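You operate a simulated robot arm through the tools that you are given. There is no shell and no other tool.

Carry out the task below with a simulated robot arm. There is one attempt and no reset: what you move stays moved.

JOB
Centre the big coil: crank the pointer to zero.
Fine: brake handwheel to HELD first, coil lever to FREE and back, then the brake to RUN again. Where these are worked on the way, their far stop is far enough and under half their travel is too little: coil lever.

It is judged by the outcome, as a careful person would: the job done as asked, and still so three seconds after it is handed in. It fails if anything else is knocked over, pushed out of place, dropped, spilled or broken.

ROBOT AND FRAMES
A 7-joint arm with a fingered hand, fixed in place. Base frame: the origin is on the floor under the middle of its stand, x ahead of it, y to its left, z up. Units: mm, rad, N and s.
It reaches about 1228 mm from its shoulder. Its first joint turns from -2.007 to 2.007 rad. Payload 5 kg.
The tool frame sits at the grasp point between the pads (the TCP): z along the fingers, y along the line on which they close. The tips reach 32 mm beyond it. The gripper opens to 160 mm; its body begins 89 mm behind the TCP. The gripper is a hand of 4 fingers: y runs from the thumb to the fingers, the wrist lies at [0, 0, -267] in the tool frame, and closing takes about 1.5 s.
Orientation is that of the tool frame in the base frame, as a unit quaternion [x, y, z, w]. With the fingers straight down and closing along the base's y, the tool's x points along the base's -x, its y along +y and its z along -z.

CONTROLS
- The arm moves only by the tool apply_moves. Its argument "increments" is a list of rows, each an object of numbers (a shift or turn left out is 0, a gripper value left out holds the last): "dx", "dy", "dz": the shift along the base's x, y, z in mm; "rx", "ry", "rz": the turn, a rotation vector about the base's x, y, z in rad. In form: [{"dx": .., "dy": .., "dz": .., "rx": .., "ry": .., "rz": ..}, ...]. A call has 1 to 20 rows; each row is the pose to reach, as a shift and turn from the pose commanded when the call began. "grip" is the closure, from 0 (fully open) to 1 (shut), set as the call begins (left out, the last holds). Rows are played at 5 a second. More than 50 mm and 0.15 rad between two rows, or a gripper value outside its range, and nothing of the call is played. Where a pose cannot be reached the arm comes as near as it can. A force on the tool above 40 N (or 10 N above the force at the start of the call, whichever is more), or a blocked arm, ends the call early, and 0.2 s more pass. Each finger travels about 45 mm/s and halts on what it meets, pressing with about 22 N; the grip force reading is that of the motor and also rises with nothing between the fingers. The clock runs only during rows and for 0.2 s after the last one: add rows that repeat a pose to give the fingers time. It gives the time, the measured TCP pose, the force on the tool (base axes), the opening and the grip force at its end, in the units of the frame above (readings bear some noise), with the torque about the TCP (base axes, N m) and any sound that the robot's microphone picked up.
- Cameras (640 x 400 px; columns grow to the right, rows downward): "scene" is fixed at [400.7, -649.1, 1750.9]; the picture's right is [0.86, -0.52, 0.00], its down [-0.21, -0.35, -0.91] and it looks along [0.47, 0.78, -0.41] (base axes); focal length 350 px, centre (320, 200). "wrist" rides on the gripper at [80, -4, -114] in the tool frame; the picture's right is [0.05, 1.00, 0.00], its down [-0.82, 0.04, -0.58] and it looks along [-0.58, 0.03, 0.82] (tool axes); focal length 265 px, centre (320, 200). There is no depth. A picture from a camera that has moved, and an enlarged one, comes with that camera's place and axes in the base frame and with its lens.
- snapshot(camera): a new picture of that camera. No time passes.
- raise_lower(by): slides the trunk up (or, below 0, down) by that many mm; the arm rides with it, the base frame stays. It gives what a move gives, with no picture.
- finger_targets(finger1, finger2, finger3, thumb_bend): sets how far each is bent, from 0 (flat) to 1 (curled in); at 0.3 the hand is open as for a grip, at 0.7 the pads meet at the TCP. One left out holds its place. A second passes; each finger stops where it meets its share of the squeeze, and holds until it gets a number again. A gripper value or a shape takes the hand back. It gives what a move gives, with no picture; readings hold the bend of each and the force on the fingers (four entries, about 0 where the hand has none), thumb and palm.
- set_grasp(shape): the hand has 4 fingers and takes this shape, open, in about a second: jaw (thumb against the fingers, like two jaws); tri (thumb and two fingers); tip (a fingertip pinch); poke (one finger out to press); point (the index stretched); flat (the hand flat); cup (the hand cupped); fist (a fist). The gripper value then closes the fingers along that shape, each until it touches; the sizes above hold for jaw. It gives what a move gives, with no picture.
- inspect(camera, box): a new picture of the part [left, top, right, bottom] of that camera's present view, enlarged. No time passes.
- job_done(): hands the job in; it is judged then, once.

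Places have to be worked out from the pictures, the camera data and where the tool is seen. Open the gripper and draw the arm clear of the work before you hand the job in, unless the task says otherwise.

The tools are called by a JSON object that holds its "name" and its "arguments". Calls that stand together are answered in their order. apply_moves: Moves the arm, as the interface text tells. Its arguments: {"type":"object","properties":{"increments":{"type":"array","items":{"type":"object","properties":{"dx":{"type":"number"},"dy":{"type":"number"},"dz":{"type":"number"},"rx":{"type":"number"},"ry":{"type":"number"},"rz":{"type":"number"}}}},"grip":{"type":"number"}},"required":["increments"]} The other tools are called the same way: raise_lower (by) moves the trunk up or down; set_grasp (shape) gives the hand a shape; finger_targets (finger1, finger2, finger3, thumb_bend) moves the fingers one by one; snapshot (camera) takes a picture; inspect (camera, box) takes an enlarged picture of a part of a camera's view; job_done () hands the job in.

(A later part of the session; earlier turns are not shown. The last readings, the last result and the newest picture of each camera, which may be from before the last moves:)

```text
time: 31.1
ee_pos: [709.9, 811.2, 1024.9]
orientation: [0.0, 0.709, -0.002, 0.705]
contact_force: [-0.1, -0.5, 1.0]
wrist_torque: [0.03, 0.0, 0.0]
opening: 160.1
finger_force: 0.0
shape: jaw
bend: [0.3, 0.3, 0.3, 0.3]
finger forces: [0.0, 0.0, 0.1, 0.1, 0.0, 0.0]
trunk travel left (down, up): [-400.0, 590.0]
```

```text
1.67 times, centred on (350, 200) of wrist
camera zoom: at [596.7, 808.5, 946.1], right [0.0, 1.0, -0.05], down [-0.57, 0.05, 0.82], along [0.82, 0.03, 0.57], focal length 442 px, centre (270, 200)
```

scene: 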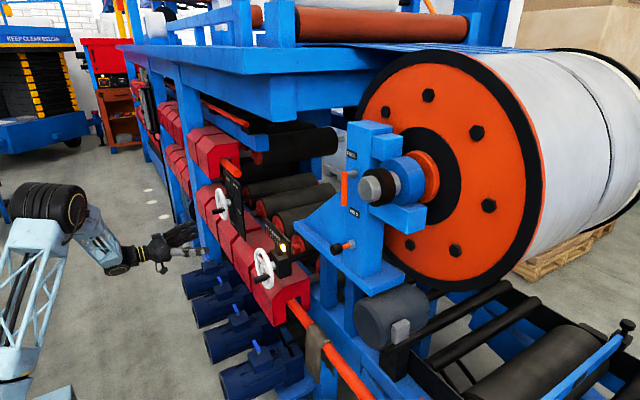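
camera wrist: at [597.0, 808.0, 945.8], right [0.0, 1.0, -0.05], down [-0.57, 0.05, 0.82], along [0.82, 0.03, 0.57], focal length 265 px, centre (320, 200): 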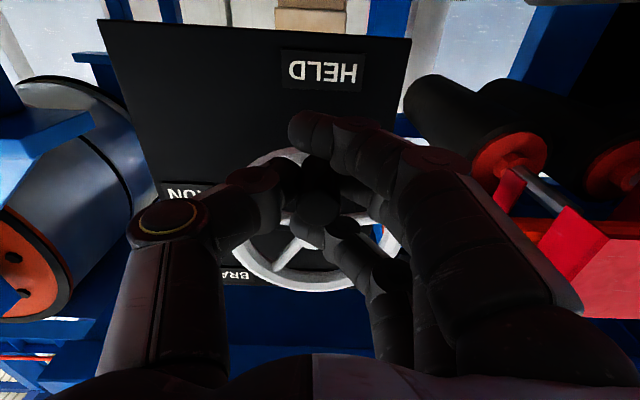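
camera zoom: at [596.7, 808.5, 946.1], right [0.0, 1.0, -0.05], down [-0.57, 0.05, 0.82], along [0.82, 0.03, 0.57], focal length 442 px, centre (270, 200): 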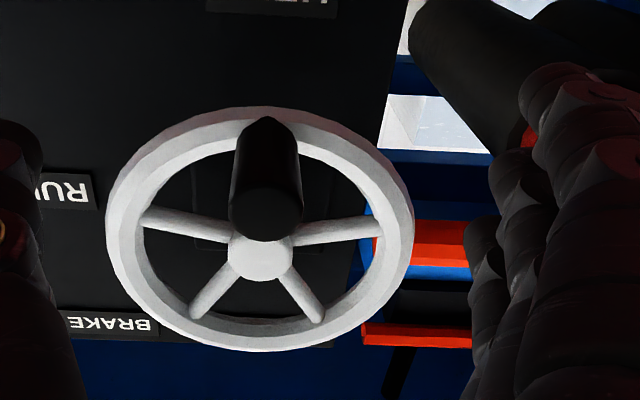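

The knob is straight below the hub, spokes symmetric: the brake wheel is at HELD (90°). I withdraw the hand straight back.

{"name": "apply_moves", "arguments": {"increments": [{"dx": -30}, {"dx": -60}, {"dx": -90}, {"dx": -120}, {"dx": -120, "dy": -40}, {"dx": -120, "dy": -80}, {"dx": -120, "dy": -120}, {"dx": -120, "dy": -160}, {"dx": -120, "dy": -200}, {"dx": -120, "dy": -240}, {"dx": -120, "dy": -280}, {"dx": -120, "dy": -320}, {"dx": -120, "dy": -360}, {"dx": -120, "dy": -360}]}}

{"name": "snapshot", "arguments": {"camera": "wrist"}}

{"name": "snapshot", "arguments": {"camera": "scene"}}

```text
time: 34.1
ee_pos: [597.5, 438.3, 1024.5]
orientation: [0.007, 0.708, -0.014, 0.706]
contact_force: [0.2, 0.3, -0.2]
wrist_torque: [0.02, 0.01, 0.03]
opening: 160.0
finger_force: 0.0
shape: jaw
bend: [0.3, 0.3, 0.3, 0.3]
finger forces: [0.0, 0.0, 0.0, 0.0, 0.1, 0.0]
trunk travel left (down, up): [-400.0, 590.0]
```

```text
taken
camera wrist: at [486.7, 437.2, 944.7], right [0.03, 1.0, -0.06], down [-0.57, 0.07, 0.82], along [0.82, 0.01, 0.57], focal length 265 px, centre (320, 200)
```

wrist: 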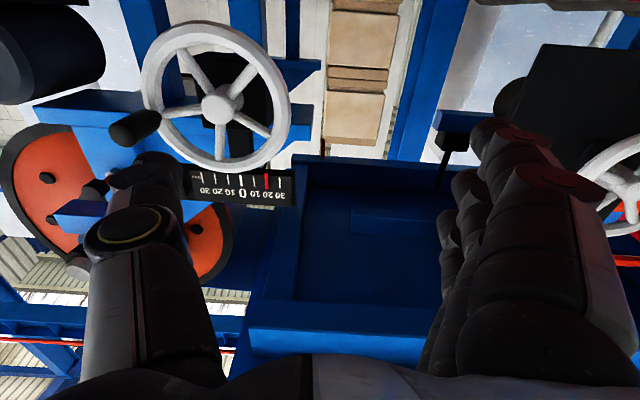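

```text
taken
```

scene: 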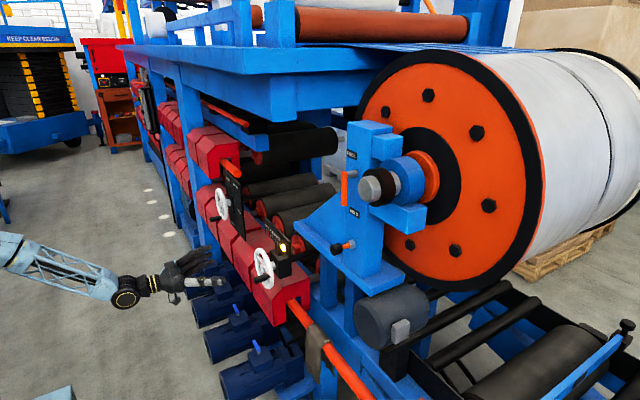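

The crank wheel with scale is seen well here. For the coil lever I now raise the trunk by 350 mm, in the clear at x≈597.

{"name": "raise_lower", "arguments": {"by": 350}}

{"name": "inspect", "arguments": {"camera": "scene", "box": [200, 200, 320, 300]}}

```text
time: 37.5
ee_pos: [599.5, 438.9, 1376.3]
orientation: [0.008, 0.709, -0.009, 0.705]
contact_force: [-0.5, 0.6, -0.8]
wrist_torque: [-0.01, 0.0, 0.01]
opening: 159.9
finger_force: 0.0
shape: jaw
bend: [0.3, 0.3, 0.3, 0.3]
finger forces: [0.1, 0.0, 0.1, 0.1, 0.0, 0.1]
trunk travel left (down, up): [-750.0, 240.0]
```

```text
4.00 times, centred on (260, 250) of scene
camera zoom: at [400.7, -649.1, 1750.9], right [0.86, -0.52, 0.0], down [-0.21, -0.35, -0.91], along [0.47, 0.78, -0.41], focal length 1401 px, centre (560, 0)
```

zoom: 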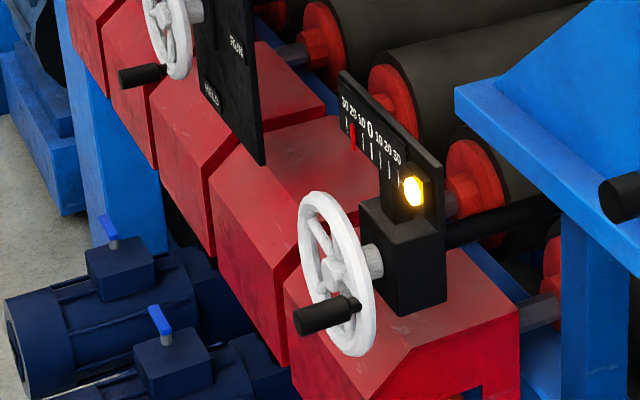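

Brake knob still at HELD in the scene view. I move sideways to y≈45 at x≈650 and look at the lever.

{"name": "apply_moves", "arguments": {"increments": [{"dy": -40, "dx": 5}, {"dy": -80, "dx": 10}, {"dy": -120, "dx": 15}, {"dy": -160, "dx": 20}, {"dy": -200, "dx": 25}, {"dy": -240, "dx": 30}, {"dy": -280, "dx": 35}, {"dy": -320, "dx": 40}, {"dy": -360, "dx": 45}, {"dy": -395, "dx": 50}, {"dy": -395, "dx": 70}, {"dy": -395, "dx": 90}, {"dy": -395, "dx": 90}]}}

{"name": "snapshot", "arguments": {"camera": "wrist"}}

{"name": "snapshot", "arguments": {"camera": "scene"}}

```text
time: 40.3
ee_pos: [672.6, 96.4, 1374.3]
orientation: [0.0, 0.709, -0.001, 0.705]
contact_force: [0.3, -0.1, 0.2]
wrist_torque: [-0.01, -0.04, 0.01]
opening: 160.0
finger_force: 0.2
shape: jaw
bend: [0.3, 0.3, 0.3, 0.3]
finger forces: [0.1, 0.1, 0.0, 0.0, 0.1, 0.1]
out of reach, approached as far as the arm can: row 7, 8, 9, 10, 11, 12, 13
trunk travel left (down, up): [-750.0, 240.0]
```

```text
taken
camera wrist: at [560.1, 93.1, 1294.9], right [0.0, 1.0, -0.05], down [-0.57, 0.05, 0.82], along [0.82, 0.03, 0.57], focal length 265 px, centre (320, 200)
```

wrist: 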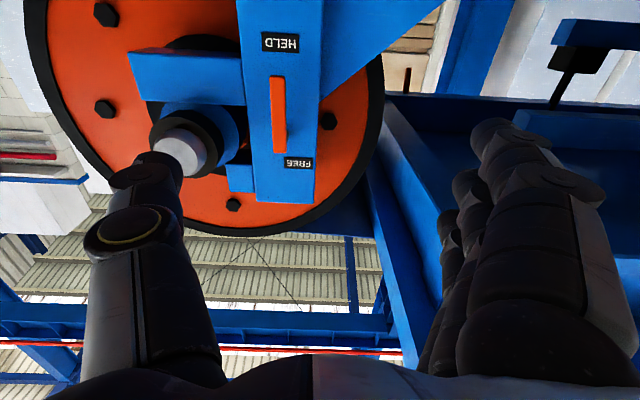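

```text
taken
```

scene: 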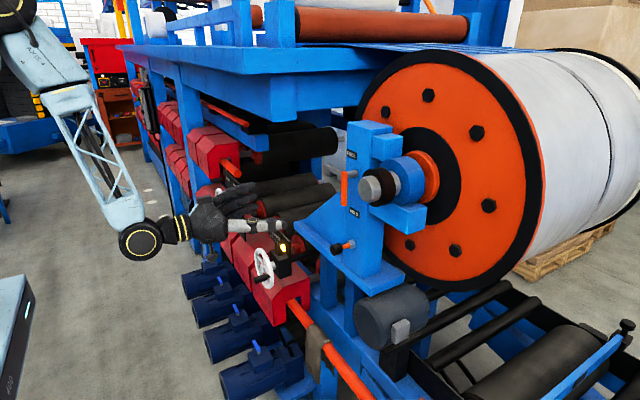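

The arm cannot fold closer here, but reaches further out. I zoom on the lever.

{"name": "inspect", "arguments": {"camera": "wrist", "box": [220, 20, 360, 210]}}

{"name": "inspect", "arguments": {"camera": "scene", "box": [320, 130, 390, 230]}}

```text
2.11 times, centred on (290, 115) of wrist
camera zoom: at [560.1, 93.1, 1294.9], right [0.0, 1.0, -0.05], down [-0.57, 0.05, 0.82], along [0.82, 0.03, 0.57], focal length 559 px, centre (383, 379)
```

zoom: 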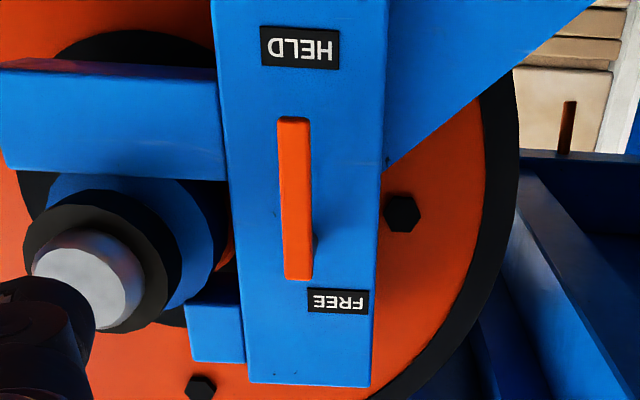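

```text
4.00 times, centred on (355, 180) of scene
camera zoom: at [400.7, -649.1, 1750.9], right [0.86, -0.52, 0.0], down [-0.21, -0.35, -0.91], along [0.47, 0.78, -0.41], focal length 1401 px, centre (180, 280)
```

zoom: 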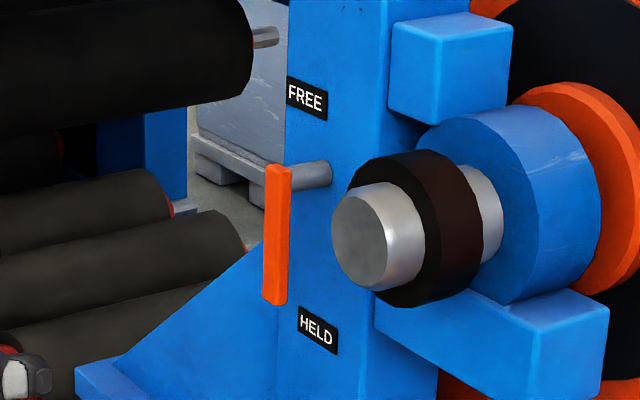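

The lever is a bar at x≈893, y≈46, hanging from its pin at z≈1435 down to z≈1356; it swings over the +y side since the coil shaft blocks the −y side. I shape the hand to "poke" to use one finger as pusher and look where the finger sits.

{"name": "set_grasp", "arguments": {"shape": "poke"}}

{"name": "snapshot", "arguments": {"camera": "wrist"}}

{"name": "inspect", "arguments": {"camera": "scene", "box": [150, 170, 310, 270]}}

```text
time: 41.2
ee_pos: [674.4, 96.0, 1374.0]
orientation: [0.001, 0.709, -0.002, 0.706]
contact_force: [0.0, -0.6, 0.5]
wrist_torque: [0.01, 0.01, 0.05]
opening: 0.0
finger_force: 0.0
shape: poke
bend: [1.0, 1.0, 1.0, 0.47]
finger forces: [0.0, 0.0, 0.0, 0.0, 0.1, 0.0]
trunk travel left (down, up): [-750.0, 240.0]
```

```text
taken
camera wrist: at [560.0, 93.3, 1294.9], right [0.0, 1.0, -0.05], down [-0.57, 0.05, 0.82], along [0.82, 0.03, 0.57], focal length 265 px, centre (320, 200)
```

wrist: 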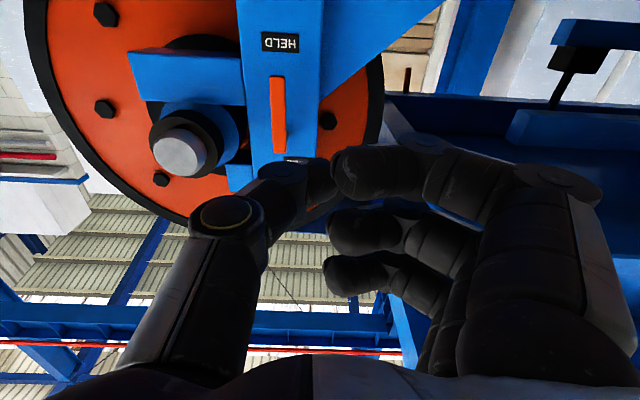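

```text
4.00 times, centred on (230, 220) of scene
camera zoom: at [400.7, -649.1, 1750.9], right [0.86, -0.52, 0.0], down [-0.21, -0.35, -0.91], along [0.47, 0.78, -0.41], focal length 1401 px, centre (680, 120)
```

zoom: 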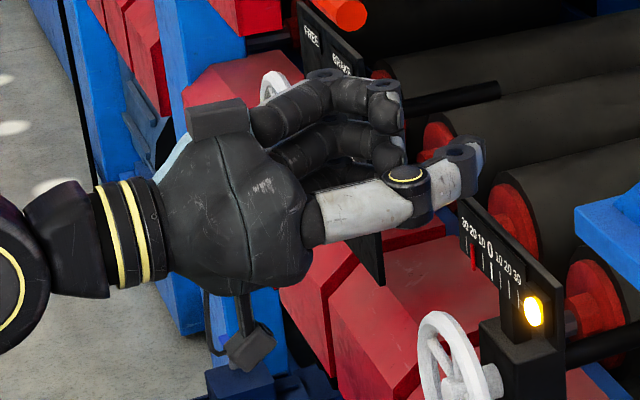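

In "poke" the extended digit is hardly ahead of the curled knuckles. I try "point" (index stretched), which should reach further ahead.

{"name": "set_grasp", "arguments": {"shape": "point"}}

{"name": "snapshot", "arguments": {"camera": "wrist"}}

{"name": "inspect", "arguments": {"camera": "scene", "box": [150, 170, 310, 270]}}

```text
time: 42.1
ee_pos: [674.2, 95.6, 1374.0]
orientation: [0.0, 0.709, -0.001, 0.705]
contact_force: [-0.1, 0.7, -0.9]
wrist_torque: [0.01, 0.0, 0.02]
opening: 152.7
finger_force: 0.0
shape: point
bend: [0.3, 1.0, 1.0, 0.54]
finger forces: [0.0, 0.1, 0.0, 0.0, 0.0, 0.1]
trunk travel left (down, up): [-750.0, 240.0]
```

```text
taken
camera wrist: at [560.0, 93.3, 1294.9], right [0.0, 1.0, -0.05], down [-0.57, 0.05, 0.82], along [0.82, 0.03, 0.57], focal length 265 px, centre (320, 200)
```

wrist: 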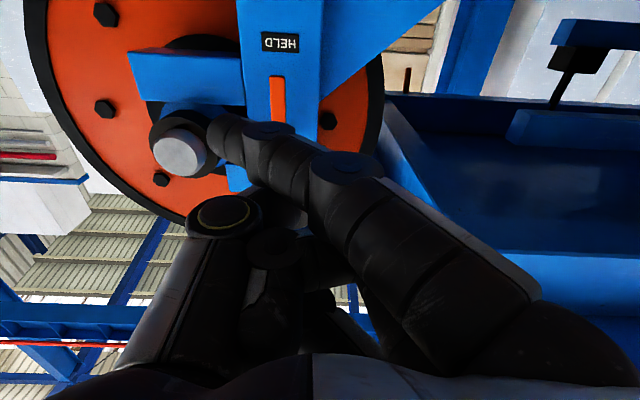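

```text
4.00 times, centred on (230, 220) of scene
camera zoom: at [400.7, -649.1, 1750.9], right [0.86, -0.52, 0.0], down [-0.21, -0.35, -0.91], along [0.47, 0.78, -0.41], focal length 1401 px, centre (680, 120)
```

zoom: 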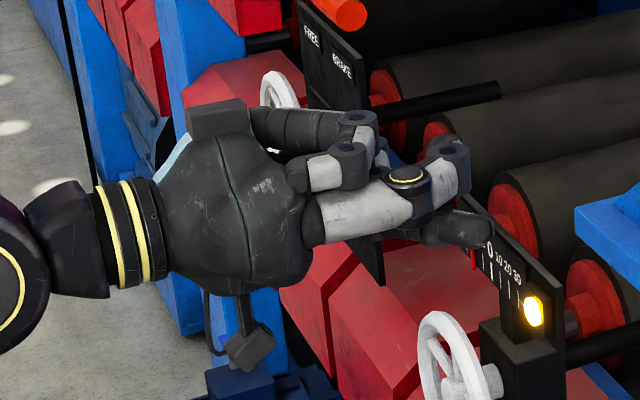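

The index may still be unfolding; I let a second pass and look again.

{"name": "apply_moves", "arguments": {"increments": [{"dx": 2}, {"dx": 4}, {"dx": 6}, {"dx": 8}, {"dx": 10}, {"dx": 10}]}}

{"name": "snapshot", "arguments": {"camera": "wrist"}}

{"name": "inspect", "arguments": {"camera": "scene", "box": [150, 170, 310, 270]}}

```text
time: 43.5
ee_pos: [684.2, 97.9, 1373.4]
orientation: [0.001, 0.709, -0.002, 0.705]
contact_force: [0.0, 0.6, 0.1]
wrist_torque: [-0.01, 0.04, 0.01]
opening: 152.2
finger_force: 0.1
shape: point
bend: [0.3, 1.0, 1.0, 0.54]
finger forces: [0.1, 0.1, 0.0, 0.1, 0.0, 0.0]
trunk travel left (down, up): [-750.0, 240.0]
```

```text
taken
camera wrist: at [571.6, 94.1, 1294.4], right [0.0, 1.0, -0.05], down [-0.57, 0.05, 0.82], along [0.82, 0.03, 0.57], focal length 265 px, centre (320, 200)
```

wrist: 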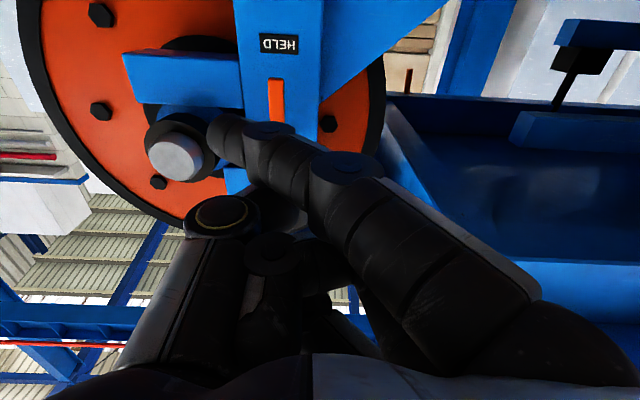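

```text
4.00 times, centred on (230, 220) of scene
camera zoom: at [400.7, -649.1, 1750.9], right [0.86, -0.52, 0.0], down [-0.21, -0.35, -0.91], along [0.47, 0.78, -0.41], focal length 1401 px, centre (680, 120)
```

zoom: 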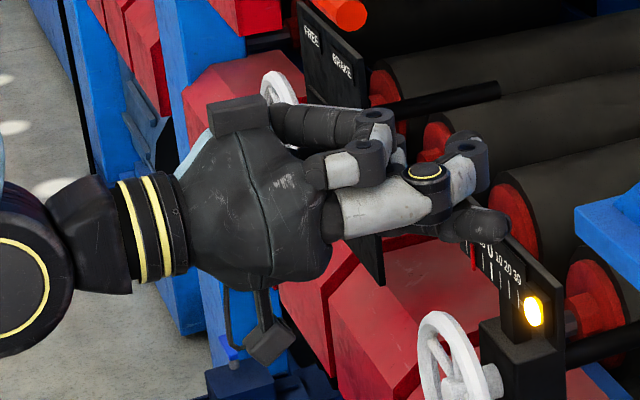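

Neither shape puts a finger well ahead. I'll instead grip the bar in "jaw" and swing it around its pin by rolling the hand with it; first I return to jaw and move in front of the lever at x=780 to test the roll range in free space.

{"name": "set_grasp", "arguments": {"shape": "jaw"}}

{"name": "apply_moves", "arguments": {"increments": [{"dx": 30, "dy": -10, "dz": 3}, {"dx": 60, "dy": -20, "dz": 6}, {"dx": 80, "dy": -35, "dz": 10}, {"dx": 96, "dy": -50, "dz": 12}, {"dx": 96, "dy": -50, "dz": 12}]}}

{"name": "snapshot", "arguments": {"camera": "wrist"}}

{"name": "snapshot", "arguments": {"camera": "scene"}}

```text
time: 44.4
ee_pos: [686.1, 96.5, 1373.6]
orientation: [0.001, 0.708, -0.002, 0.706]
contact_force: [-0.2, 0.8, -0.2]
wrist_torque: [-0.03, -0.01, 0.0]
opening: 159.8
finger_force: 0.0
shape: jaw
bend: [0.3, 0.3, 0.3, 0.3]
finger forces: [0.1, 0.1, 0.0, 0.0, 0.0, 0.0]
trunk travel left (down, up): [-750.0, 240.0]
```

```text
time: 45.6
ee_pos: [702.6, 96.6, 1380.6]
orientation: [0.005, 0.714, -0.004, 0.7]
contact_force: [0.0, 0.0, 1.1]
wrist_torque: [0.01, 0.0, -0.02]
opening: 160.2
finger_force: 0.0
shape: jaw
bend: [0.3, 0.3, 0.3, 0.3]
finger forces: [0.1, 0.1, 0.0, 0.1, 0.1, 0.0]
out of reach, approached as far as the arm can: row 1, 2, 3, 4, 5
trunk travel left (down, up): [-750.0, 240.0]
```

```text
taken
camera wrist: at [589.4, 96.0, 1302.8], right [0.01, 1.0, -0.05], down [-0.56, 0.05, 0.83], along [0.83, 0.02, 0.56], focal length 265 px, centre (320, 200)
```

wrist: 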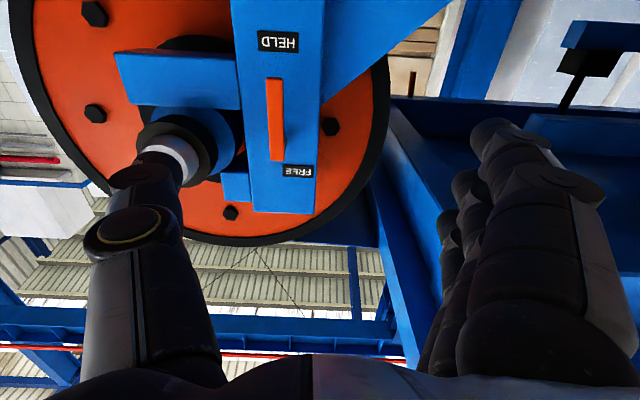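

```text
taken
```

scene: 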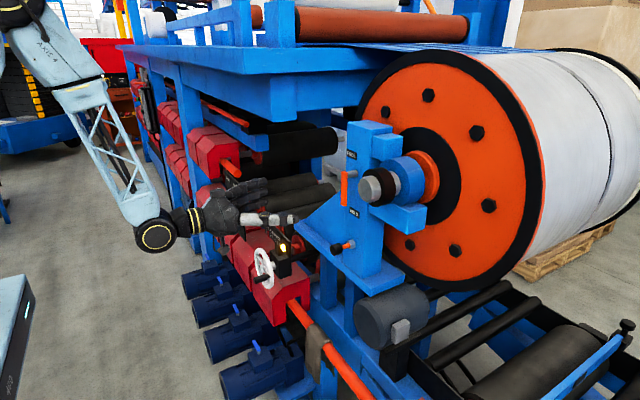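

The arm is in an awkward folded posture here. I reset it: bring the hand back to the fingers-down pose it had at the start (557, 137, ~1533), from which I can pitch up around the wrist with a better posture.

{"name": "apply_moves", "arguments": {"increments": [{"dx": -12, "dy": 3, "dz": 13, "ry": 0.13}, {"dx": -24, "dy": 6, "dz": 26, "ry": 0.26}, {"dx": -36, "dy": 10, "dz": 39, "ry": 0.39}, {"dx": -48, "dy": 13, "dz": 52, "ry": 0.52}, {"dx": -60, "dy": 17, "dz": 65, "ry": 0.65}, {"dx": -72, "dy": 20, "dz": 78, "ry": 0.78}, {"dx": -84, "dy": 24, "dz": 91, "ry": 0.91}, {"dx": -96, "dy": 27, "dz": 104, "ry": 1.04}, {"dx": -108, "dy": 31, "dz": 117, "ry": 1.17}, {"dx": -120, "dy": 34, "dz": 130, "ry": 1.3}, {"dx": -132, "dy": 37, "dz": 142, "ry": 1.43}, {"dx": -145, "dy": 41, "dz": 153, "ry": 1.56}, {"dx": -145, "dy": 41, "dz": 153, "ry": 1.56}]}}

{"name": "snapshot", "arguments": {"camera": "scene"}}

```text
time: 48.4
ee_pos: [556.8, 135.5, 1536.5]
orientation: [-0.001, 1.0, -0.001, 0.003]
contact_force: [0.3, 0.6, 0.1]
wrist_torque: [0.01, 0.01, -0.01]
opening: 160.1
finger_force: 0.1
shape: jaw
bend: [0.3, 0.3, 0.3, 0.3]
finger forces: [0.0, 0.0, 0.1, 0.1, 0.0, 0.1]
out of reach, approached as far as the arm can: row 6, 7
trunk travel left (down, up): [-750.0, 240.0]
```

```text
taken
```

scene: 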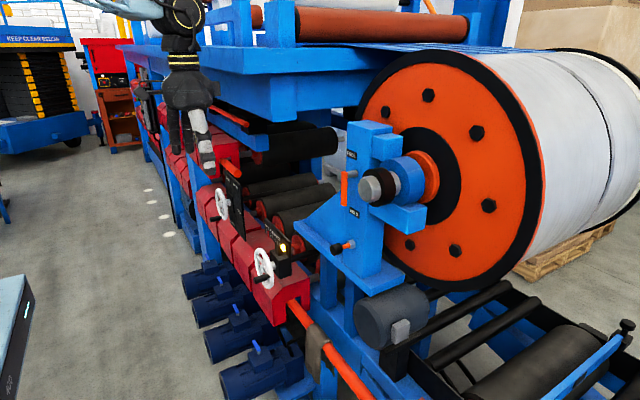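

The arm is back near its initial posture. I lower the trunk by 400 mm with the fingers down (free space below at x≈557).

{"name": "raise_lower", "arguments": {"by": -400}}

```text
time: 52.2
ee_pos: [557.6, 135.5, 1136.3]
orientation: [-0.001, 1.0, 0.0, 0.003]
contact_force: [-0.4, 0.0, 0.2]
wrist_torque: [0.0, 0.02, 0.03]
opening: 160.1
finger_force: 0.1
shape: jaw
bend: [0.3, 0.3, 0.3, 0.3]
finger forces: [0.0, 0.0, 0.0, 0.1, 0.0, 0.0]
trunk travel left (down, up): [-350.0, 640.0]
```

Now I pitch the hand up around the wrist point (wrist stays near (557, 135, 1403)) to end with the fingers pointing forward.

{"name": "apply_moves", "arguments": {"increments": [{"dx": 34.6, "dz": 2.3, "ry": -0.13}, {"dx": 68.6, "dz": 9, "ry": -0.26}, {"dx": 101.5, "dz": 20, "ry": -0.39}, {"dx": 132.7, "dz": 35.3, "ry": -0.52}, {"dx": 161.6, "dz": 54.4, "ry": -0.65}, {"dx": 187.8, "dz": 77.2, "ry": -0.78}, {"dx": 210.8, "dz": 103.1, "ry": -0.91}, {"dx": 225, "dz": 131.8, "ry": -1.04}, {"dx": 230, "dz": 162.8, "ry": -1.17}, {"dx": 230, "dz": 195.6, "ry": -1.3}, {"dx": 230, "dz": 225, "ry": -1.43}, {"dx": 230, "dz": 249, "ry": -1.566}, {"dx": 230, "dz": 249, "ry": -1.566}]}}

{"name": "snapshot", "arguments": {"camera": "wrist"}}

{"name": "snapshot", "arguments": {"camera": "scene"}}

```text
time: 55.0
ee_pos: [786.0, 136.4, 1382.4]
orientation: [0.001, 0.707, -0.001, 0.707]
contact_force: [-1.0, -0.7, 0.2]
wrist_torque: [0.02, -0.01, 0.04]
opening: 160.1
finger_force: 0.0
shape: jaw
bend: [0.3, 0.3, 0.3, 0.3]
finger forces: [0.0, 0.0, 0.0, 0.1, 0.0, 0.0]
trunk travel left (down, up): [-350.0, 640.0]
```

```text
taken
camera wrist: at [673.6, 134.2, 1303.6], right [0.0, 1.0, -0.05], down [-0.58, 0.04, 0.81], along [0.82, 0.03, 0.58], focal length 265 px, centre (320, 200)
```

wrist: 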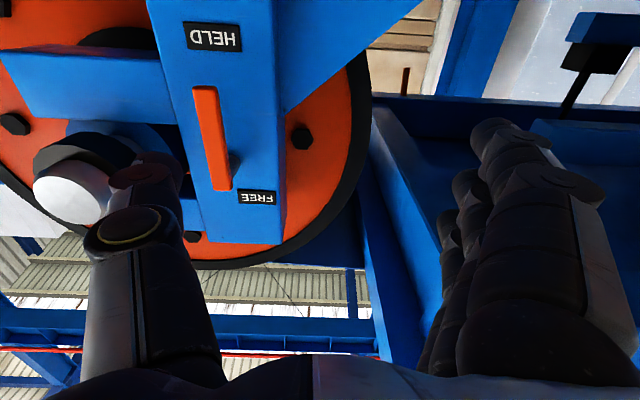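

```text
taken
```

scene: 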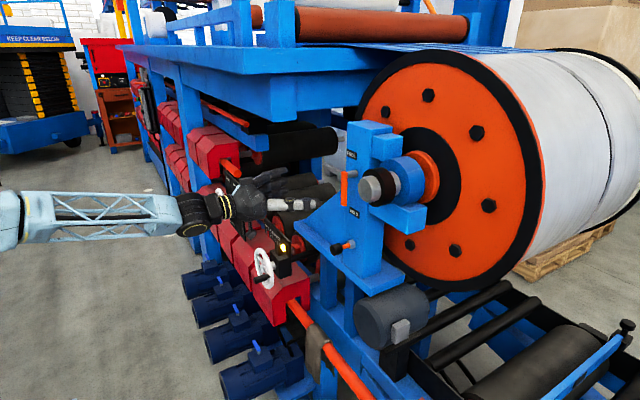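

The arm posture is natural now, hand level at (786, 136, 1382). I test the roll range in free space by rolling +2.6 rad about x.

{"name": "apply_moves", "arguments": {"increments": [{"rx": 0.145}, {"rx": 0.29}, {"rx": 0.435}, {"rx": 0.58}, {"rx": 0.725}, {"rx": 0.87}, {"rx": 1.015}, {"rx": 1.16}, {"rx": 1.305}, {"rx": 1.45}, {"rx": 1.595}, {"rx": 1.74}, {"rx": 1.885}, {"rx": 2.03}, {"rx": 2.175}, {"rx": 2.32}, {"rx": 2.465}, {"rx": 2.6}, {"rx": 2.6}]}}

{"name": "snapshot", "arguments": {"camera": "wrist"}}

```text
time: 59.2
ee_pos: [670.7, -411.5, 1392.0]
orientation: [0.705, -0.083, 0.554, 0.435]
contact_force: [-1.1, 0.9, -0.1]
wrist_torque: [0.03, 0.04, -0.1]
opening: 160.2
finger_force: 0.0
shape: jaw
bend: [0.3, 0.3, 0.3, 0.3]
finger forces: [0.1, 0.1, 0.0, 0.0, 0.0, 0.0]
out of reach, approached as far as the arm can: row 16, 18, 19
trunk travel left (down, up): [-350.0, 640.0]
stopped in row 19: the arm was blocked; the commanded pose is now the measured one
```

```text
taken
camera wrist: at [623.3, -299.0, 1459.9], right [-0.58, -0.59, 0.56], down [-0.74, 0.09, -0.67], along [0.35, -0.8, -0.48], focal length 265 px, centre (320, 200)
```

wrist: 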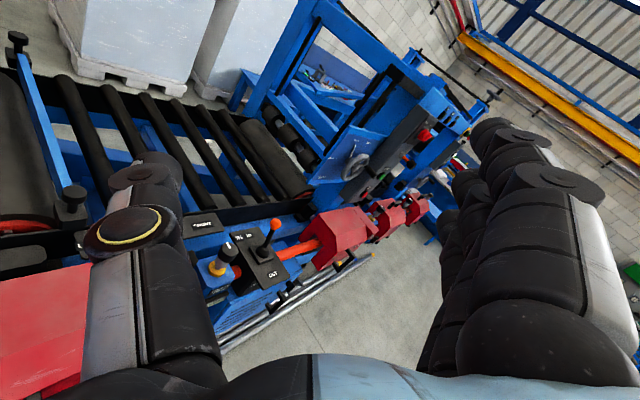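

The roll ran past a joint limit and the arm swung aside. I check the scene at once for any contact.

{"name": "snapshot", "arguments": {"camera": "scene"}}

```text
taken
```

scene: 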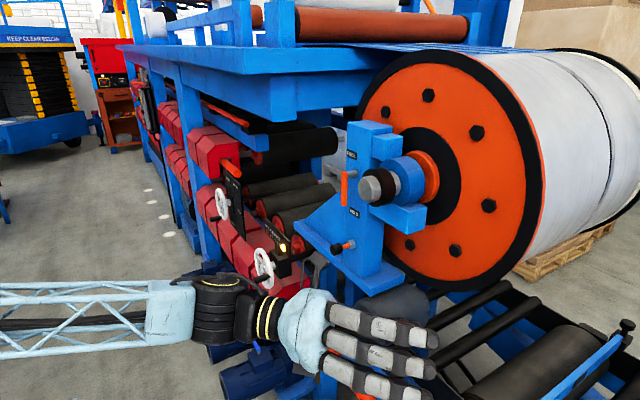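

Nothing looks disturbed; the hand is in free air at (671, −411, 1392), yawed −45° and rolled. I roll it back about its own axis in place, first a small part to check behaviour.

{"name": "apply_moves", "arguments": {"increments": [{"rx": -0.0993, "ry": 0.0987, "rz": 0.001}, {"rx": -0.1985, "ry": 0.1974, "rz": 0.002}, {"rx": -0.2978, "ry": 0.2961, "rz": 0.003}, {"rx": -0.397, "ry": 0.3948, "rz": 0.004}, {"rx": -0.397, "ry": 0.3948, "rz": 0.004}]}}

{"name": "snapshot", "arguments": {"camera": "scene"}}

```text
time: 60.4
ee_pos: [670.5, -413.8, 1390.7]
orientation: [0.701, 0.113, 0.412, 0.571]
contact_force: [-0.6, -0.2, 0.4]
wrist_torque: [0.01, -0.02, 0.03]
opening: 160.2
finger_force: 0.1
shape: jaw
bend: [0.3, 0.3, 0.3, 0.3]
finger forces: [0.1, 0.0, 0.0, 0.0, 0.0, 0.1]
trunk travel left (down, up): [-350.0, 640.0]
```

```text
taken
```

scene: 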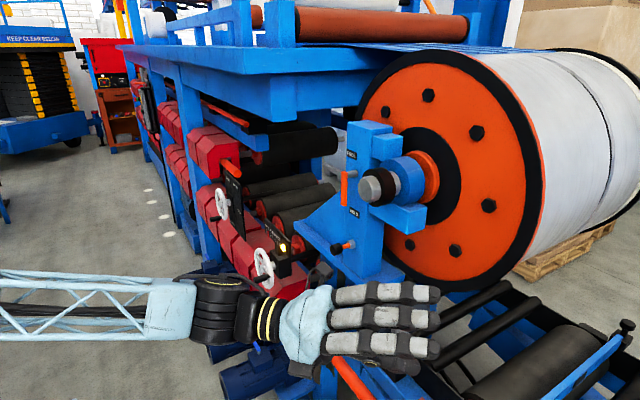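

The roll-back tracks well. I continue the remaining ~2.03 rad.

{"name": "apply_moves", "arguments": {"increments": [{"rx": -0.1028, "ry": 0.1022}, {"rx": -0.2056, "ry": 0.2044}, {"rx": -0.3084, "ry": 0.3066}, {"rx": -0.4112, "ry": 0.4088}, {"rx": -0.514, "ry": 0.511}, {"rx": -0.6168, "ry": 0.6132}, {"rx": -0.7196, "ry": 0.7154}, {"rx": -0.8224, "ry": 0.8176}, {"rx": -0.9252, "ry": 0.9198}, {"rx": -1.028, "ry": 1.022}, {"rx": -1.1308, "ry": 1.1242}, {"rx": -1.2336, "ry": 1.2264}, {"rx": -1.3364, "ry": 1.3286}, {"rx": -1.442, "ry": 1.434}, {"rx": -1.442, "ry": 1.434}]}}

{"name": "snapshot", "arguments": {"camera": "scene"}}

```text
time: 63.6
ee_pos: [670.7, -414.9, 1389.7]
orientation: [0.271, 0.651, -0.271, 0.655]
contact_force: [-0.9, -0.1, 0.3]
wrist_torque: [0.01, 0.01, -0.01]
opening: 160.0
finger_force: 0.1
shape: jaw
bend: [0.3, 0.3, 0.3, 0.3]
finger forces: [0.0, 0.1, 0.0, 0.0, 0.0, 0.1]
trunk travel left (down, up): [-350.0, 640.0]
```

```text
taken
```

scene: 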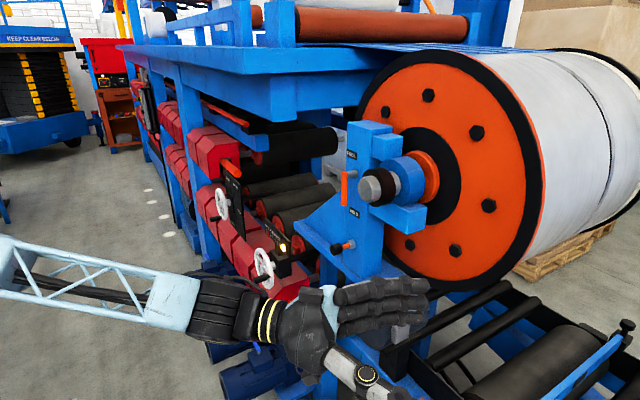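

The hand is level, yawed −45°. I now yaw it back to +x while moving along y toward the lever front (x≈710, well before the shaft end at x≈874).

{"name": "apply_moves", "arguments": {"increments": [{"dx": 3, "dy": 38, "rz": 0.0654}, {"dx": 6, "dy": 76, "rz": 0.131}, {"dx": 9, "dy": 115, "rz": 0.196}, {"dx": 12, "dy": 153, "rz": 0.262}, {"dx": 15, "dy": 192, "rz": 0.327}, {"dx": 20, "dy": 230, "rz": 0.392}, {"dx": 25, "dy": 268, "rz": 0.458}, {"dx": 30, "dy": 307, "rz": 0.523}, {"dx": 35, "dy": 345, "rz": 0.589}, {"dx": 40, "dy": 384, "rz": 0.654}, {"dx": 50, "dy": 422, "rz": 0.72}, {"dx": 60, "dy": 461, "rz": 0.785}, {"dx": 60, "dy": 461, "rz": 0.785}]}}

{"name": "snapshot", "arguments": {"camera": "scene"}}

{"name": "snapshot", "arguments": {"camera": "wrist"}}

```text
time: 66.4
ee_pos: [729.9, 47.3, 1390.5]
orientation: [0.002, 0.705, 0.001, 0.71]
contact_force: [-0.2, -0.3, 0.1]
wrist_torque: [-0.03, 0.0, -0.01]
opening: 160.3
finger_force: 0.1
shape: jaw
bend: [0.3, 0.3, 0.3, 0.3]
finger forces: [0.0, 0.0, 0.1, 0.0, 0.0, 0.0]
trunk travel left (down, up): [-350.0, 640.0]
```

```text
taken
```

scene: 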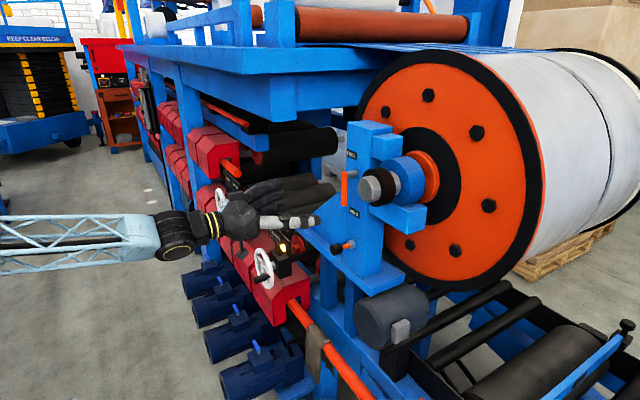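

```text
taken
camera wrist: at [618.1, 44.4, 1309.8], right [0.0, 1.0, -0.05], down [-0.58, 0.04, 0.81], along [0.81, 0.03, 0.58], focal length 265 px, centre (320, 200)
```

wrist: 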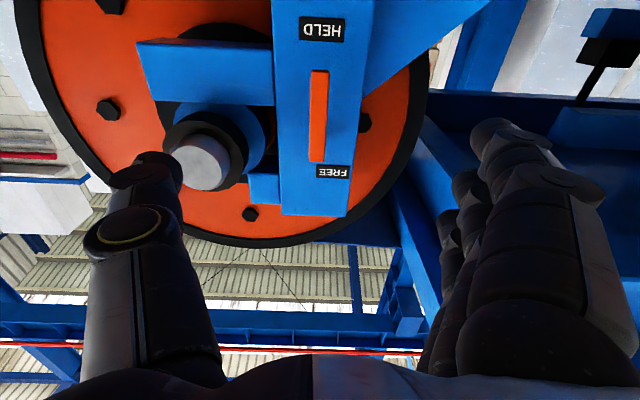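

Back in a good posture in front of the lever, at (730, 47, 1390). The bar is centred at y≈47 between thumb and fingers; I advance to x≈884 so the fingers flank it, tips staying before the post face (x≈930).

{"name": "apply_moves", "arguments": {"increments": [{"dx": 30, "dz": -1}, {"dx": 60, "dz": -2}, {"dx": 90, "dz": -3}, {"dx": 120, "dz": -4}, {"dx": 135, "dz": -4}, {"dx": 135, "dz": -4}]}}

{"name": "snapshot", "arguments": {"camera": "wrist"}}

{"name": "inspect", "arguments": {"camera": "scene", "box": [270, 120, 430, 270]}}

```text
time: 67.8
ee_pos: [859.3, 126.2, 1386.7]
orientation: [-0.032, 0.706, 0.03, 0.707]
contact_force: [-8.1, 33.2, 0.3]
wrist_torque: [-0.04, -0.02, 0.23]
opening: 158.3
finger_force: 0.2
shape: jaw
bend: [0.3, 0.3, 0.3, 0.38]
finger forces: [0.1, 0.0, 0.0, 0.0, 34.6, 0.0]
trunk travel left (down, up): [-350.0, 640.0]
stopped in row 6: the force on the tool passed its limit at 58 N (the readings are from after the stop); the commanded pose is now the measured one
```

```text
taken
camera wrist: at [748.1, 112.0, 1306.5], right [-0.09, 0.99, -0.05], down [-0.58, -0.01, 0.81], along [0.81, 0.1, 0.58], focal length 265 px, centre (320, 200)
```

wrist: 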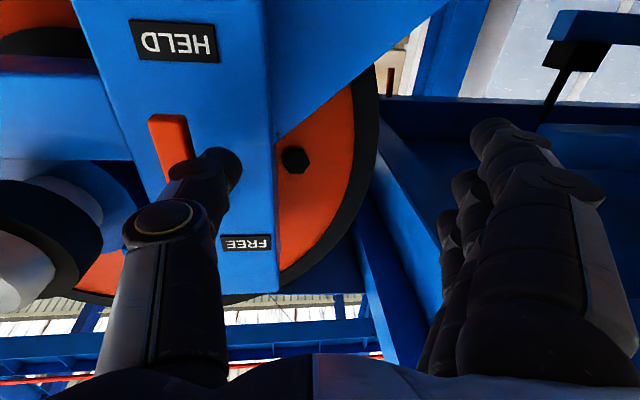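

```text
2.67 times, centred on (350, 195) of scene
camera zoom: at [400.7, -649.1, 1750.9], right [0.86, -0.52, 0.0], down [-0.21, -0.35, -0.91], along [0.47, 0.78, -0.41], focal length 934 px, centre (240, 213)
```

zoom: 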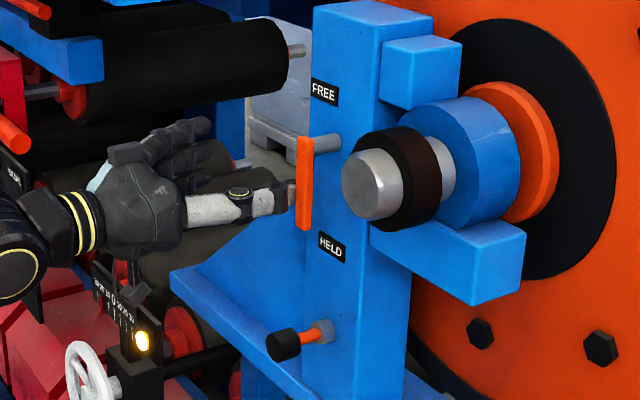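

The arm reconfigured mid-move and swung to y≈126; the thumb touched the bar from the +y side (pushing it against its HELD stop). I first relieve by moving +y, then retract.

{"name": "apply_moves", "arguments": {"increments": [{"dy": 15}, {"dy": 25, "dx": -5}, {"dy": 30, "dx": -25}, {"dy": 30, "dx": -50}, {"dy": 30, "dx": -80}, {"dy": 30, "dx": -80}]}}

{"name": "snapshot", "arguments": {"camera": "scene"}}

{"name": "snapshot", "arguments": {"camera": "wrist"}}

```text
time: 69.2
ee_pos: [782.7, 138.6, 1387.3]
orientation: [-0.025, 0.706, 0.028, 0.708]
contact_force: [-1.0, 0.4, 0.0]
wrist_torque: [-0.06, 0.04, 0.03]
opening: 159.9
finger_force: 0.0
shape: jaw
bend: [0.3, 0.3, 0.3, 0.3]
finger forces: [0.1, 0.0, 0.0, 0.0, 0.0, 0.1]
trunk travel left (down, up): [-350.0, 640.0]
```

```text
taken
```

scene: 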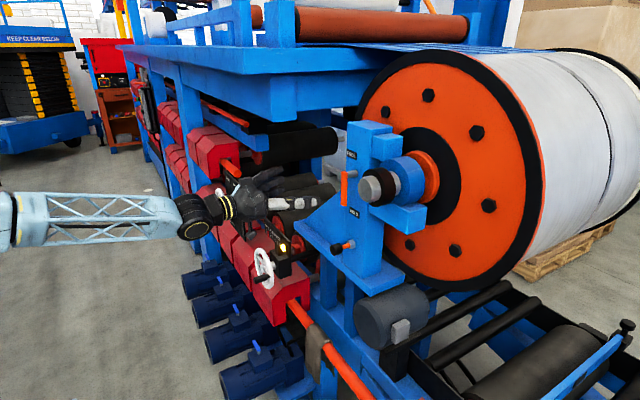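

```text
taken
camera wrist: at [670.7, 127.5, 1307.0], right [-0.07, 1.0, -0.05], down [-0.58, 0.0, 0.81], along [0.81, 0.09, 0.58], focal length 265 px, centre (320, 200)
```

wrist: 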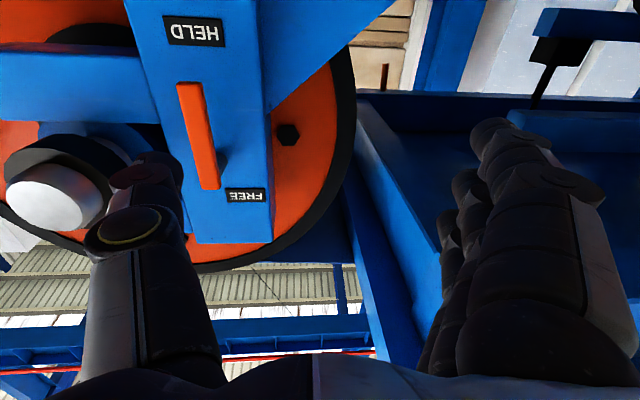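

The lever is unharmed at HELD, and the posture is the good one again. I correct the small yaw and shift to y≈47 in small steps at x≈783.

{"name": "apply_moves", "arguments": {"increments": [{"dy": -15, "rz": -0.015}, {"dy": -30, "rz": -0.03}, {"dy": -45, "rz": -0.045}, {"dy": -60, "rz": -0.06}, {"dy": -75, "rz": -0.075}, {"dy": -91, "rz": -0.075}, {"dy": -91, "rz": -0.075}]}}

{"name": "snapshot", "arguments": {"camera": "scene"}}

{"name": "snapshot", "arguments": {"camera": "wrist"}}

```text
time: 70.8
ee_pos: [781.6, 47.3, 1386.2]
orientation: [0.001, 0.707, 0.0, 0.708]
contact_force: [0.2, 0.3, 0.1]
wrist_torque: [-0.01, 0.0, 0.0]
opening: 159.9
finger_force: 0.1
shape: jaw
bend: [0.3, 0.3, 0.3, 0.3]
finger forces: [0.0, 0.1, 0.0, 0.0, 0.0, 0.1]
trunk travel left (down, up): [-350.0, 640.0]
```

```text
taken
```

scene: 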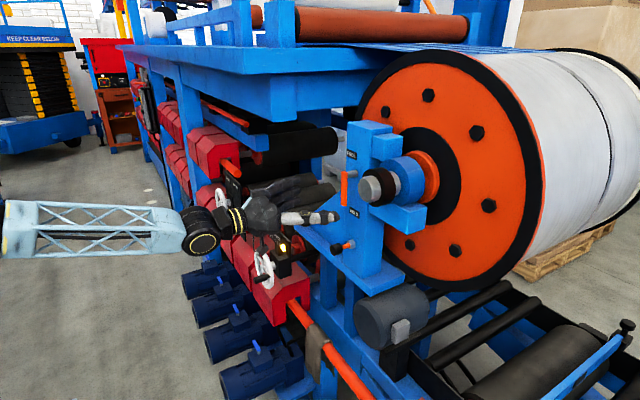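

```text
taken
camera wrist: at [669.4, 45.1, 1305.4], right [0.0, 1.0, -0.05], down [-0.58, 0.04, 0.81], along [0.81, 0.03, 0.58], focal length 265 px, centre (320, 200)
```

wrist: 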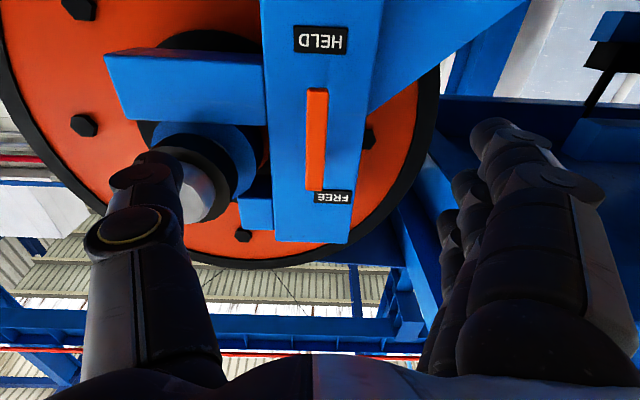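

Well placed now at (782, 47, 1386). I advance in smaller steps, checking between.

{"name": "apply_moves", "arguments": {"increments": [{"dx": 12}, {"dx": 24}, {"dx": 36}, {"dx": 48}, {"dx": 48}]}}

{"name": "snapshot", "arguments": {"camera": "wrist"}}

```text
time: 72.0
ee_pos: [829.7, 48.2, 1385.7]
orientation: [0.0, 0.706, 0.002, 0.708]
contact_force: [-0.3, 0.3, 0.0]
wrist_torque: [-0.01, 0.0, 0.01]
opening: 159.8
finger_force: 0.1
shape: jaw
bend: [0.3, 0.3, 0.3, 0.3]
finger forces: [0.0, 0.0, 0.0, 0.1, 0.0, 0.0]
trunk travel left (down, up): [-350.0, 640.0]
```

```text
taken
camera wrist: at [717.8, 46.0, 1305.9], right [0.0, 1.0, -0.05], down [-0.58, 0.04, 0.81], along [0.82, 0.03, 0.58], focal length 265 px, centre (320, 200)
```

wrist: 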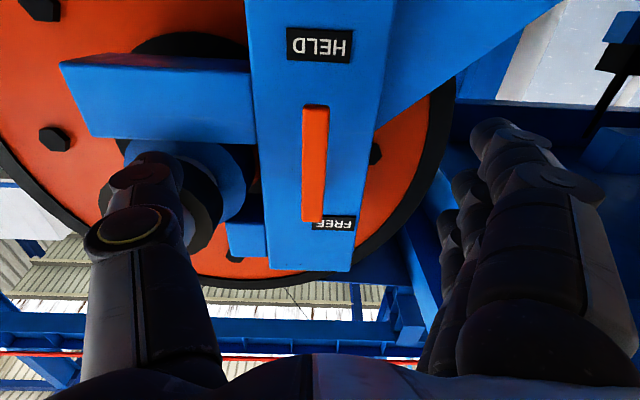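

Alignment holds. I advance another 50 mm to put the bar between the pads.

{"name": "apply_moves", "arguments": {"increments": [{"dx": 12, "dy": -1}, {"dx": 24, "dy": -2}, {"dx": 36, "dy": -2}, {"dx": 50, "dy": -2}, {"dx": 50, "dy": -2}]}}

{"name": "snapshot", "arguments": {"camera": "wrist"}}

{"name": "inspect", "arguments": {"camera": "scene", "box": [270, 120, 430, 270]}}

```text
time: 73.2
ee_pos: [880.4, 47.8, 1386.9]
orientation: [0.002, 0.707, -0.001, 0.708]
contact_force: [-0.8, -0.7, -0.2]
wrist_torque: [-0.01, -0.07, 0.02]
opening: 160.0
finger_force: 0.1
shape: jaw
bend: [0.3, 0.3, 0.3, 0.3]
finger forces: [0.0, 0.1, 0.0, 0.1, 0.0, 0.1]
trunk travel left (down, up): [-350.0, 640.0]
```

```text
taken
camera wrist: at [767.9, 43.2, 1305.5], right [0.0, 1.0, -0.05], down [-0.58, 0.04, 0.81], along [0.82, 0.03, 0.58], focal length 265 px, centre (320, 200)
```

wrist: 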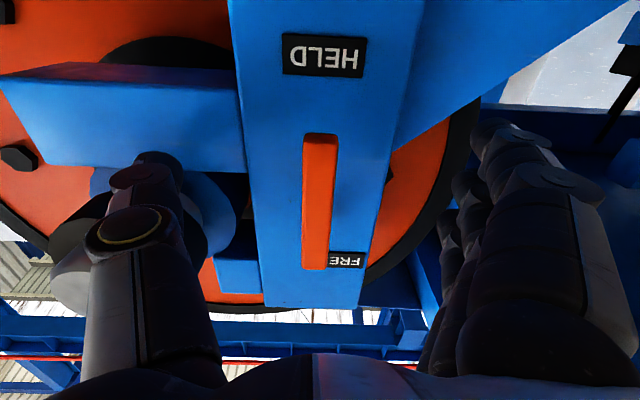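

```text
2.67 times, centred on (350, 195) of scene
camera zoom: at [400.7, -649.1, 1750.9], right [0.86, -0.52, 0.0], down [-0.21, -0.35, -0.91], along [0.47, 0.78, -0.41], focal length 934 px, centre (240, 213)
```

zoom: 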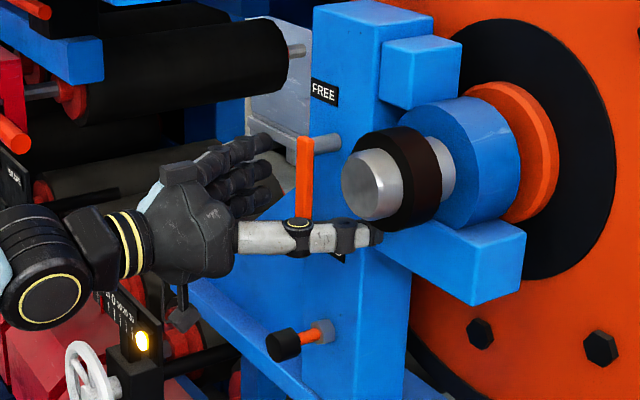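

The bar is centred between the pads. I close the hand on it.

{"name": "apply_moves", "arguments": {"increments": [{"dx": 2}, {"dx": 2}, {"dx": 2}, {"dx": 2}, {"dx": 2}, {"dx": 2}, {"dx": 2}, {"dx": 2}, {"dx": 2}, {"dx": 2}], "grip": 1.0}}

{"name": "snapshot", "arguments": {"camera": "wrist"}}

```text
time: 75.4
ee_pos: [883.1, 46.7, 1384.5]
orientation: [0.001, 0.706, 0.0, 0.708]
contact_force: [6.9, 0.7, 2.2]
wrist_torque: [0.01, -0.05, 0.02]
opening: 10.1
finger_force: 22.1
shape: jaw
bend: [0.71, 0.71, 0.71, 0.7]
finger forces: [5.7, 5.7, 5.6, 0.1, 18.8, 0.0]
trunk travel left (down, up): [-350.0, 640.0]
```

```text
taken
camera wrist: at [770.4, 43.4, 1305.5], right [0.0, 1.0, -0.05], down [-0.58, 0.04, 0.81], along [0.82, 0.03, 0.58], focal length 265 px, centre (320, 200)
```

wrist: 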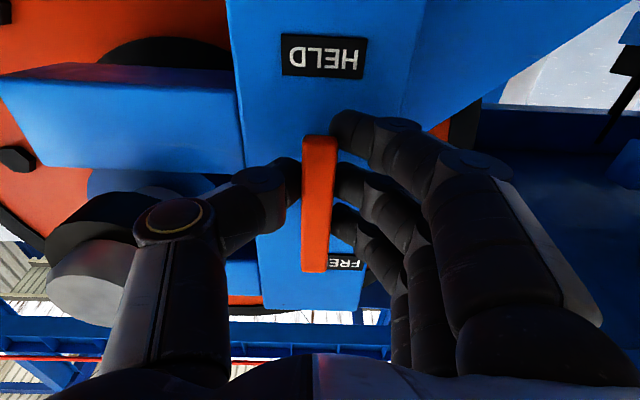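

A firm grip with all fingers. I swing the lever about its pin (46.5, 1435), radius ~50 mm, rolling the hand with it: first 0.4 rad.

{"name": "apply_moves", "arguments": {"increments": [{"dy": 2.5, "dz": 0.1, "rx": 0.05}, {"dy": 5.0, "dz": 0.3, "rx": 0.1}, {"dy": 7.5, "dz": 0.6, "rx": 0.15}, {"dy": 10.0, "dz": 1.0, "rx": 0.2}, {"dy": 12.5, "dz": 1.6, "rx": 0.25}, {"dy": 14.9, "dz": 2.3, "rx": 0.3}, {"dy": 17.3, "dz": 3.1, "rx": 0.35}, {"dy": 19.7, "dz": 4.0, "rx": 0.4}, {"dy": 19.7, "dz": 4.0, "rx": 0.4}]}}

{"name": "snapshot", "arguments": {"camera": "wrist"}}

```text
time: 77.4
ee_pos: [883.3, 67.3, 1389.7]
orientation: [0.141, 0.692, 0.141, 0.694]
contact_force: [8.2, -1.8, 2.5]
wrist_torque: [-0.04, -0.01, -0.04]
opening: 9.8
finger_force: 22.3
shape: jaw
bend: [0.71, 0.71, 0.71, 0.7]
finger forces: [6.4, 5.9, 6.4, 0.1, 19.6, 0.0]
trunk travel left (down, up): [-350.0, 640.0]
```

```text
taken
camera wrist: at [770.6, 96.0, 1315.0], right [0.0, 0.94, 0.34], down [-0.58, -0.28, 0.77], along [0.82, -0.2, 0.54], focal length 265 px, centre (320, 200)
```

wrist: 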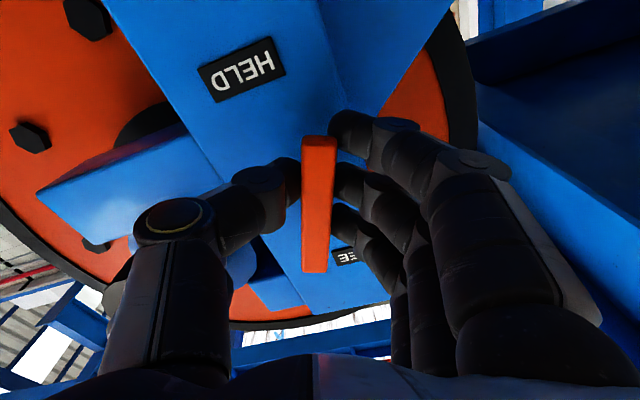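

The lever follows smoothly with low force. I continue the swing to 1.2 rad.

{"name": "apply_moves", "arguments": {"increments": [{"dy": 4.5, "dz": 2.2, "rx": 0.1}, {"dy": 8.8, "dz": 4.8, "rx": 0.2}, {"dy": 12.9, "dz": 7.9, "rx": 0.3}, {"dy": 16.6, "dz": 11.3, "rx": 0.4}, {"dy": 19.9, "dz": 15.1, "rx": 0.5}, {"dy": 22.8, "dz": 19.2, "rx": 0.6}, {"dy": 25.3, "dz": 23.6, "rx": 0.7}, {"dy": 27.4, "dz": 28.2, "rx": 0.8}, {"dy": 27.4, "dz": 28.2, "rx": 0.8}]}}

{"name": "snapshot", "arguments": {"camera": "wrist"}}

{"name": "snapshot", "arguments": {"camera": "scene"}}

```text
time: 79.4
ee_pos: [881.3, 94.4, 1416.9]
orientation: [0.401, 0.582, 0.4, 0.583]
contact_force: [10.5, 2.0, 1.7]
wrist_torque: [-0.16, 0.07, 0.09]
opening: 9.2
finger_force: 21.9
shape: jaw
bend: [0.71, 0.71, 0.7, 0.71]
finger forces: [5.2, 6.3, 7.5, 0.0, 17.7, 0.0]
trunk travel left (down, up): [-350.0, 640.0]
```

```text
taken
camera wrist: at [770.9, 169.5, 1385.6], right [0.0, 0.41, 0.91], down [-0.58, -0.74, 0.33], along [0.82, -0.53, 0.23], focal length 265 px, centre (320, 200)
```

wrist: 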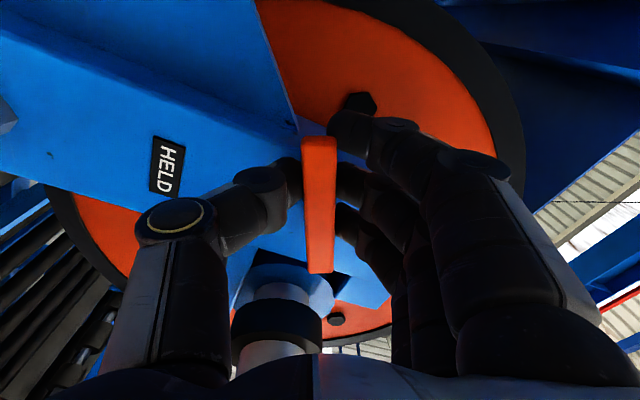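

```text
taken
```

scene: 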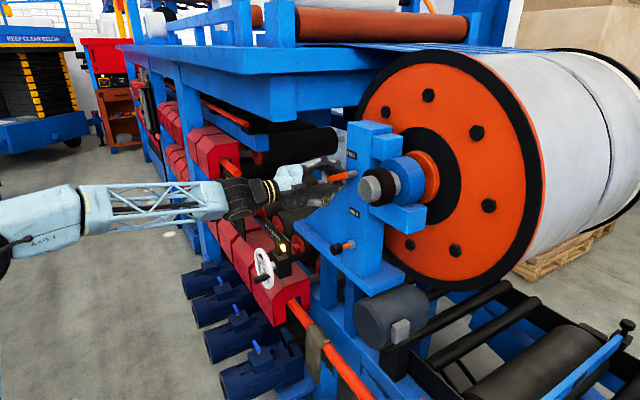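

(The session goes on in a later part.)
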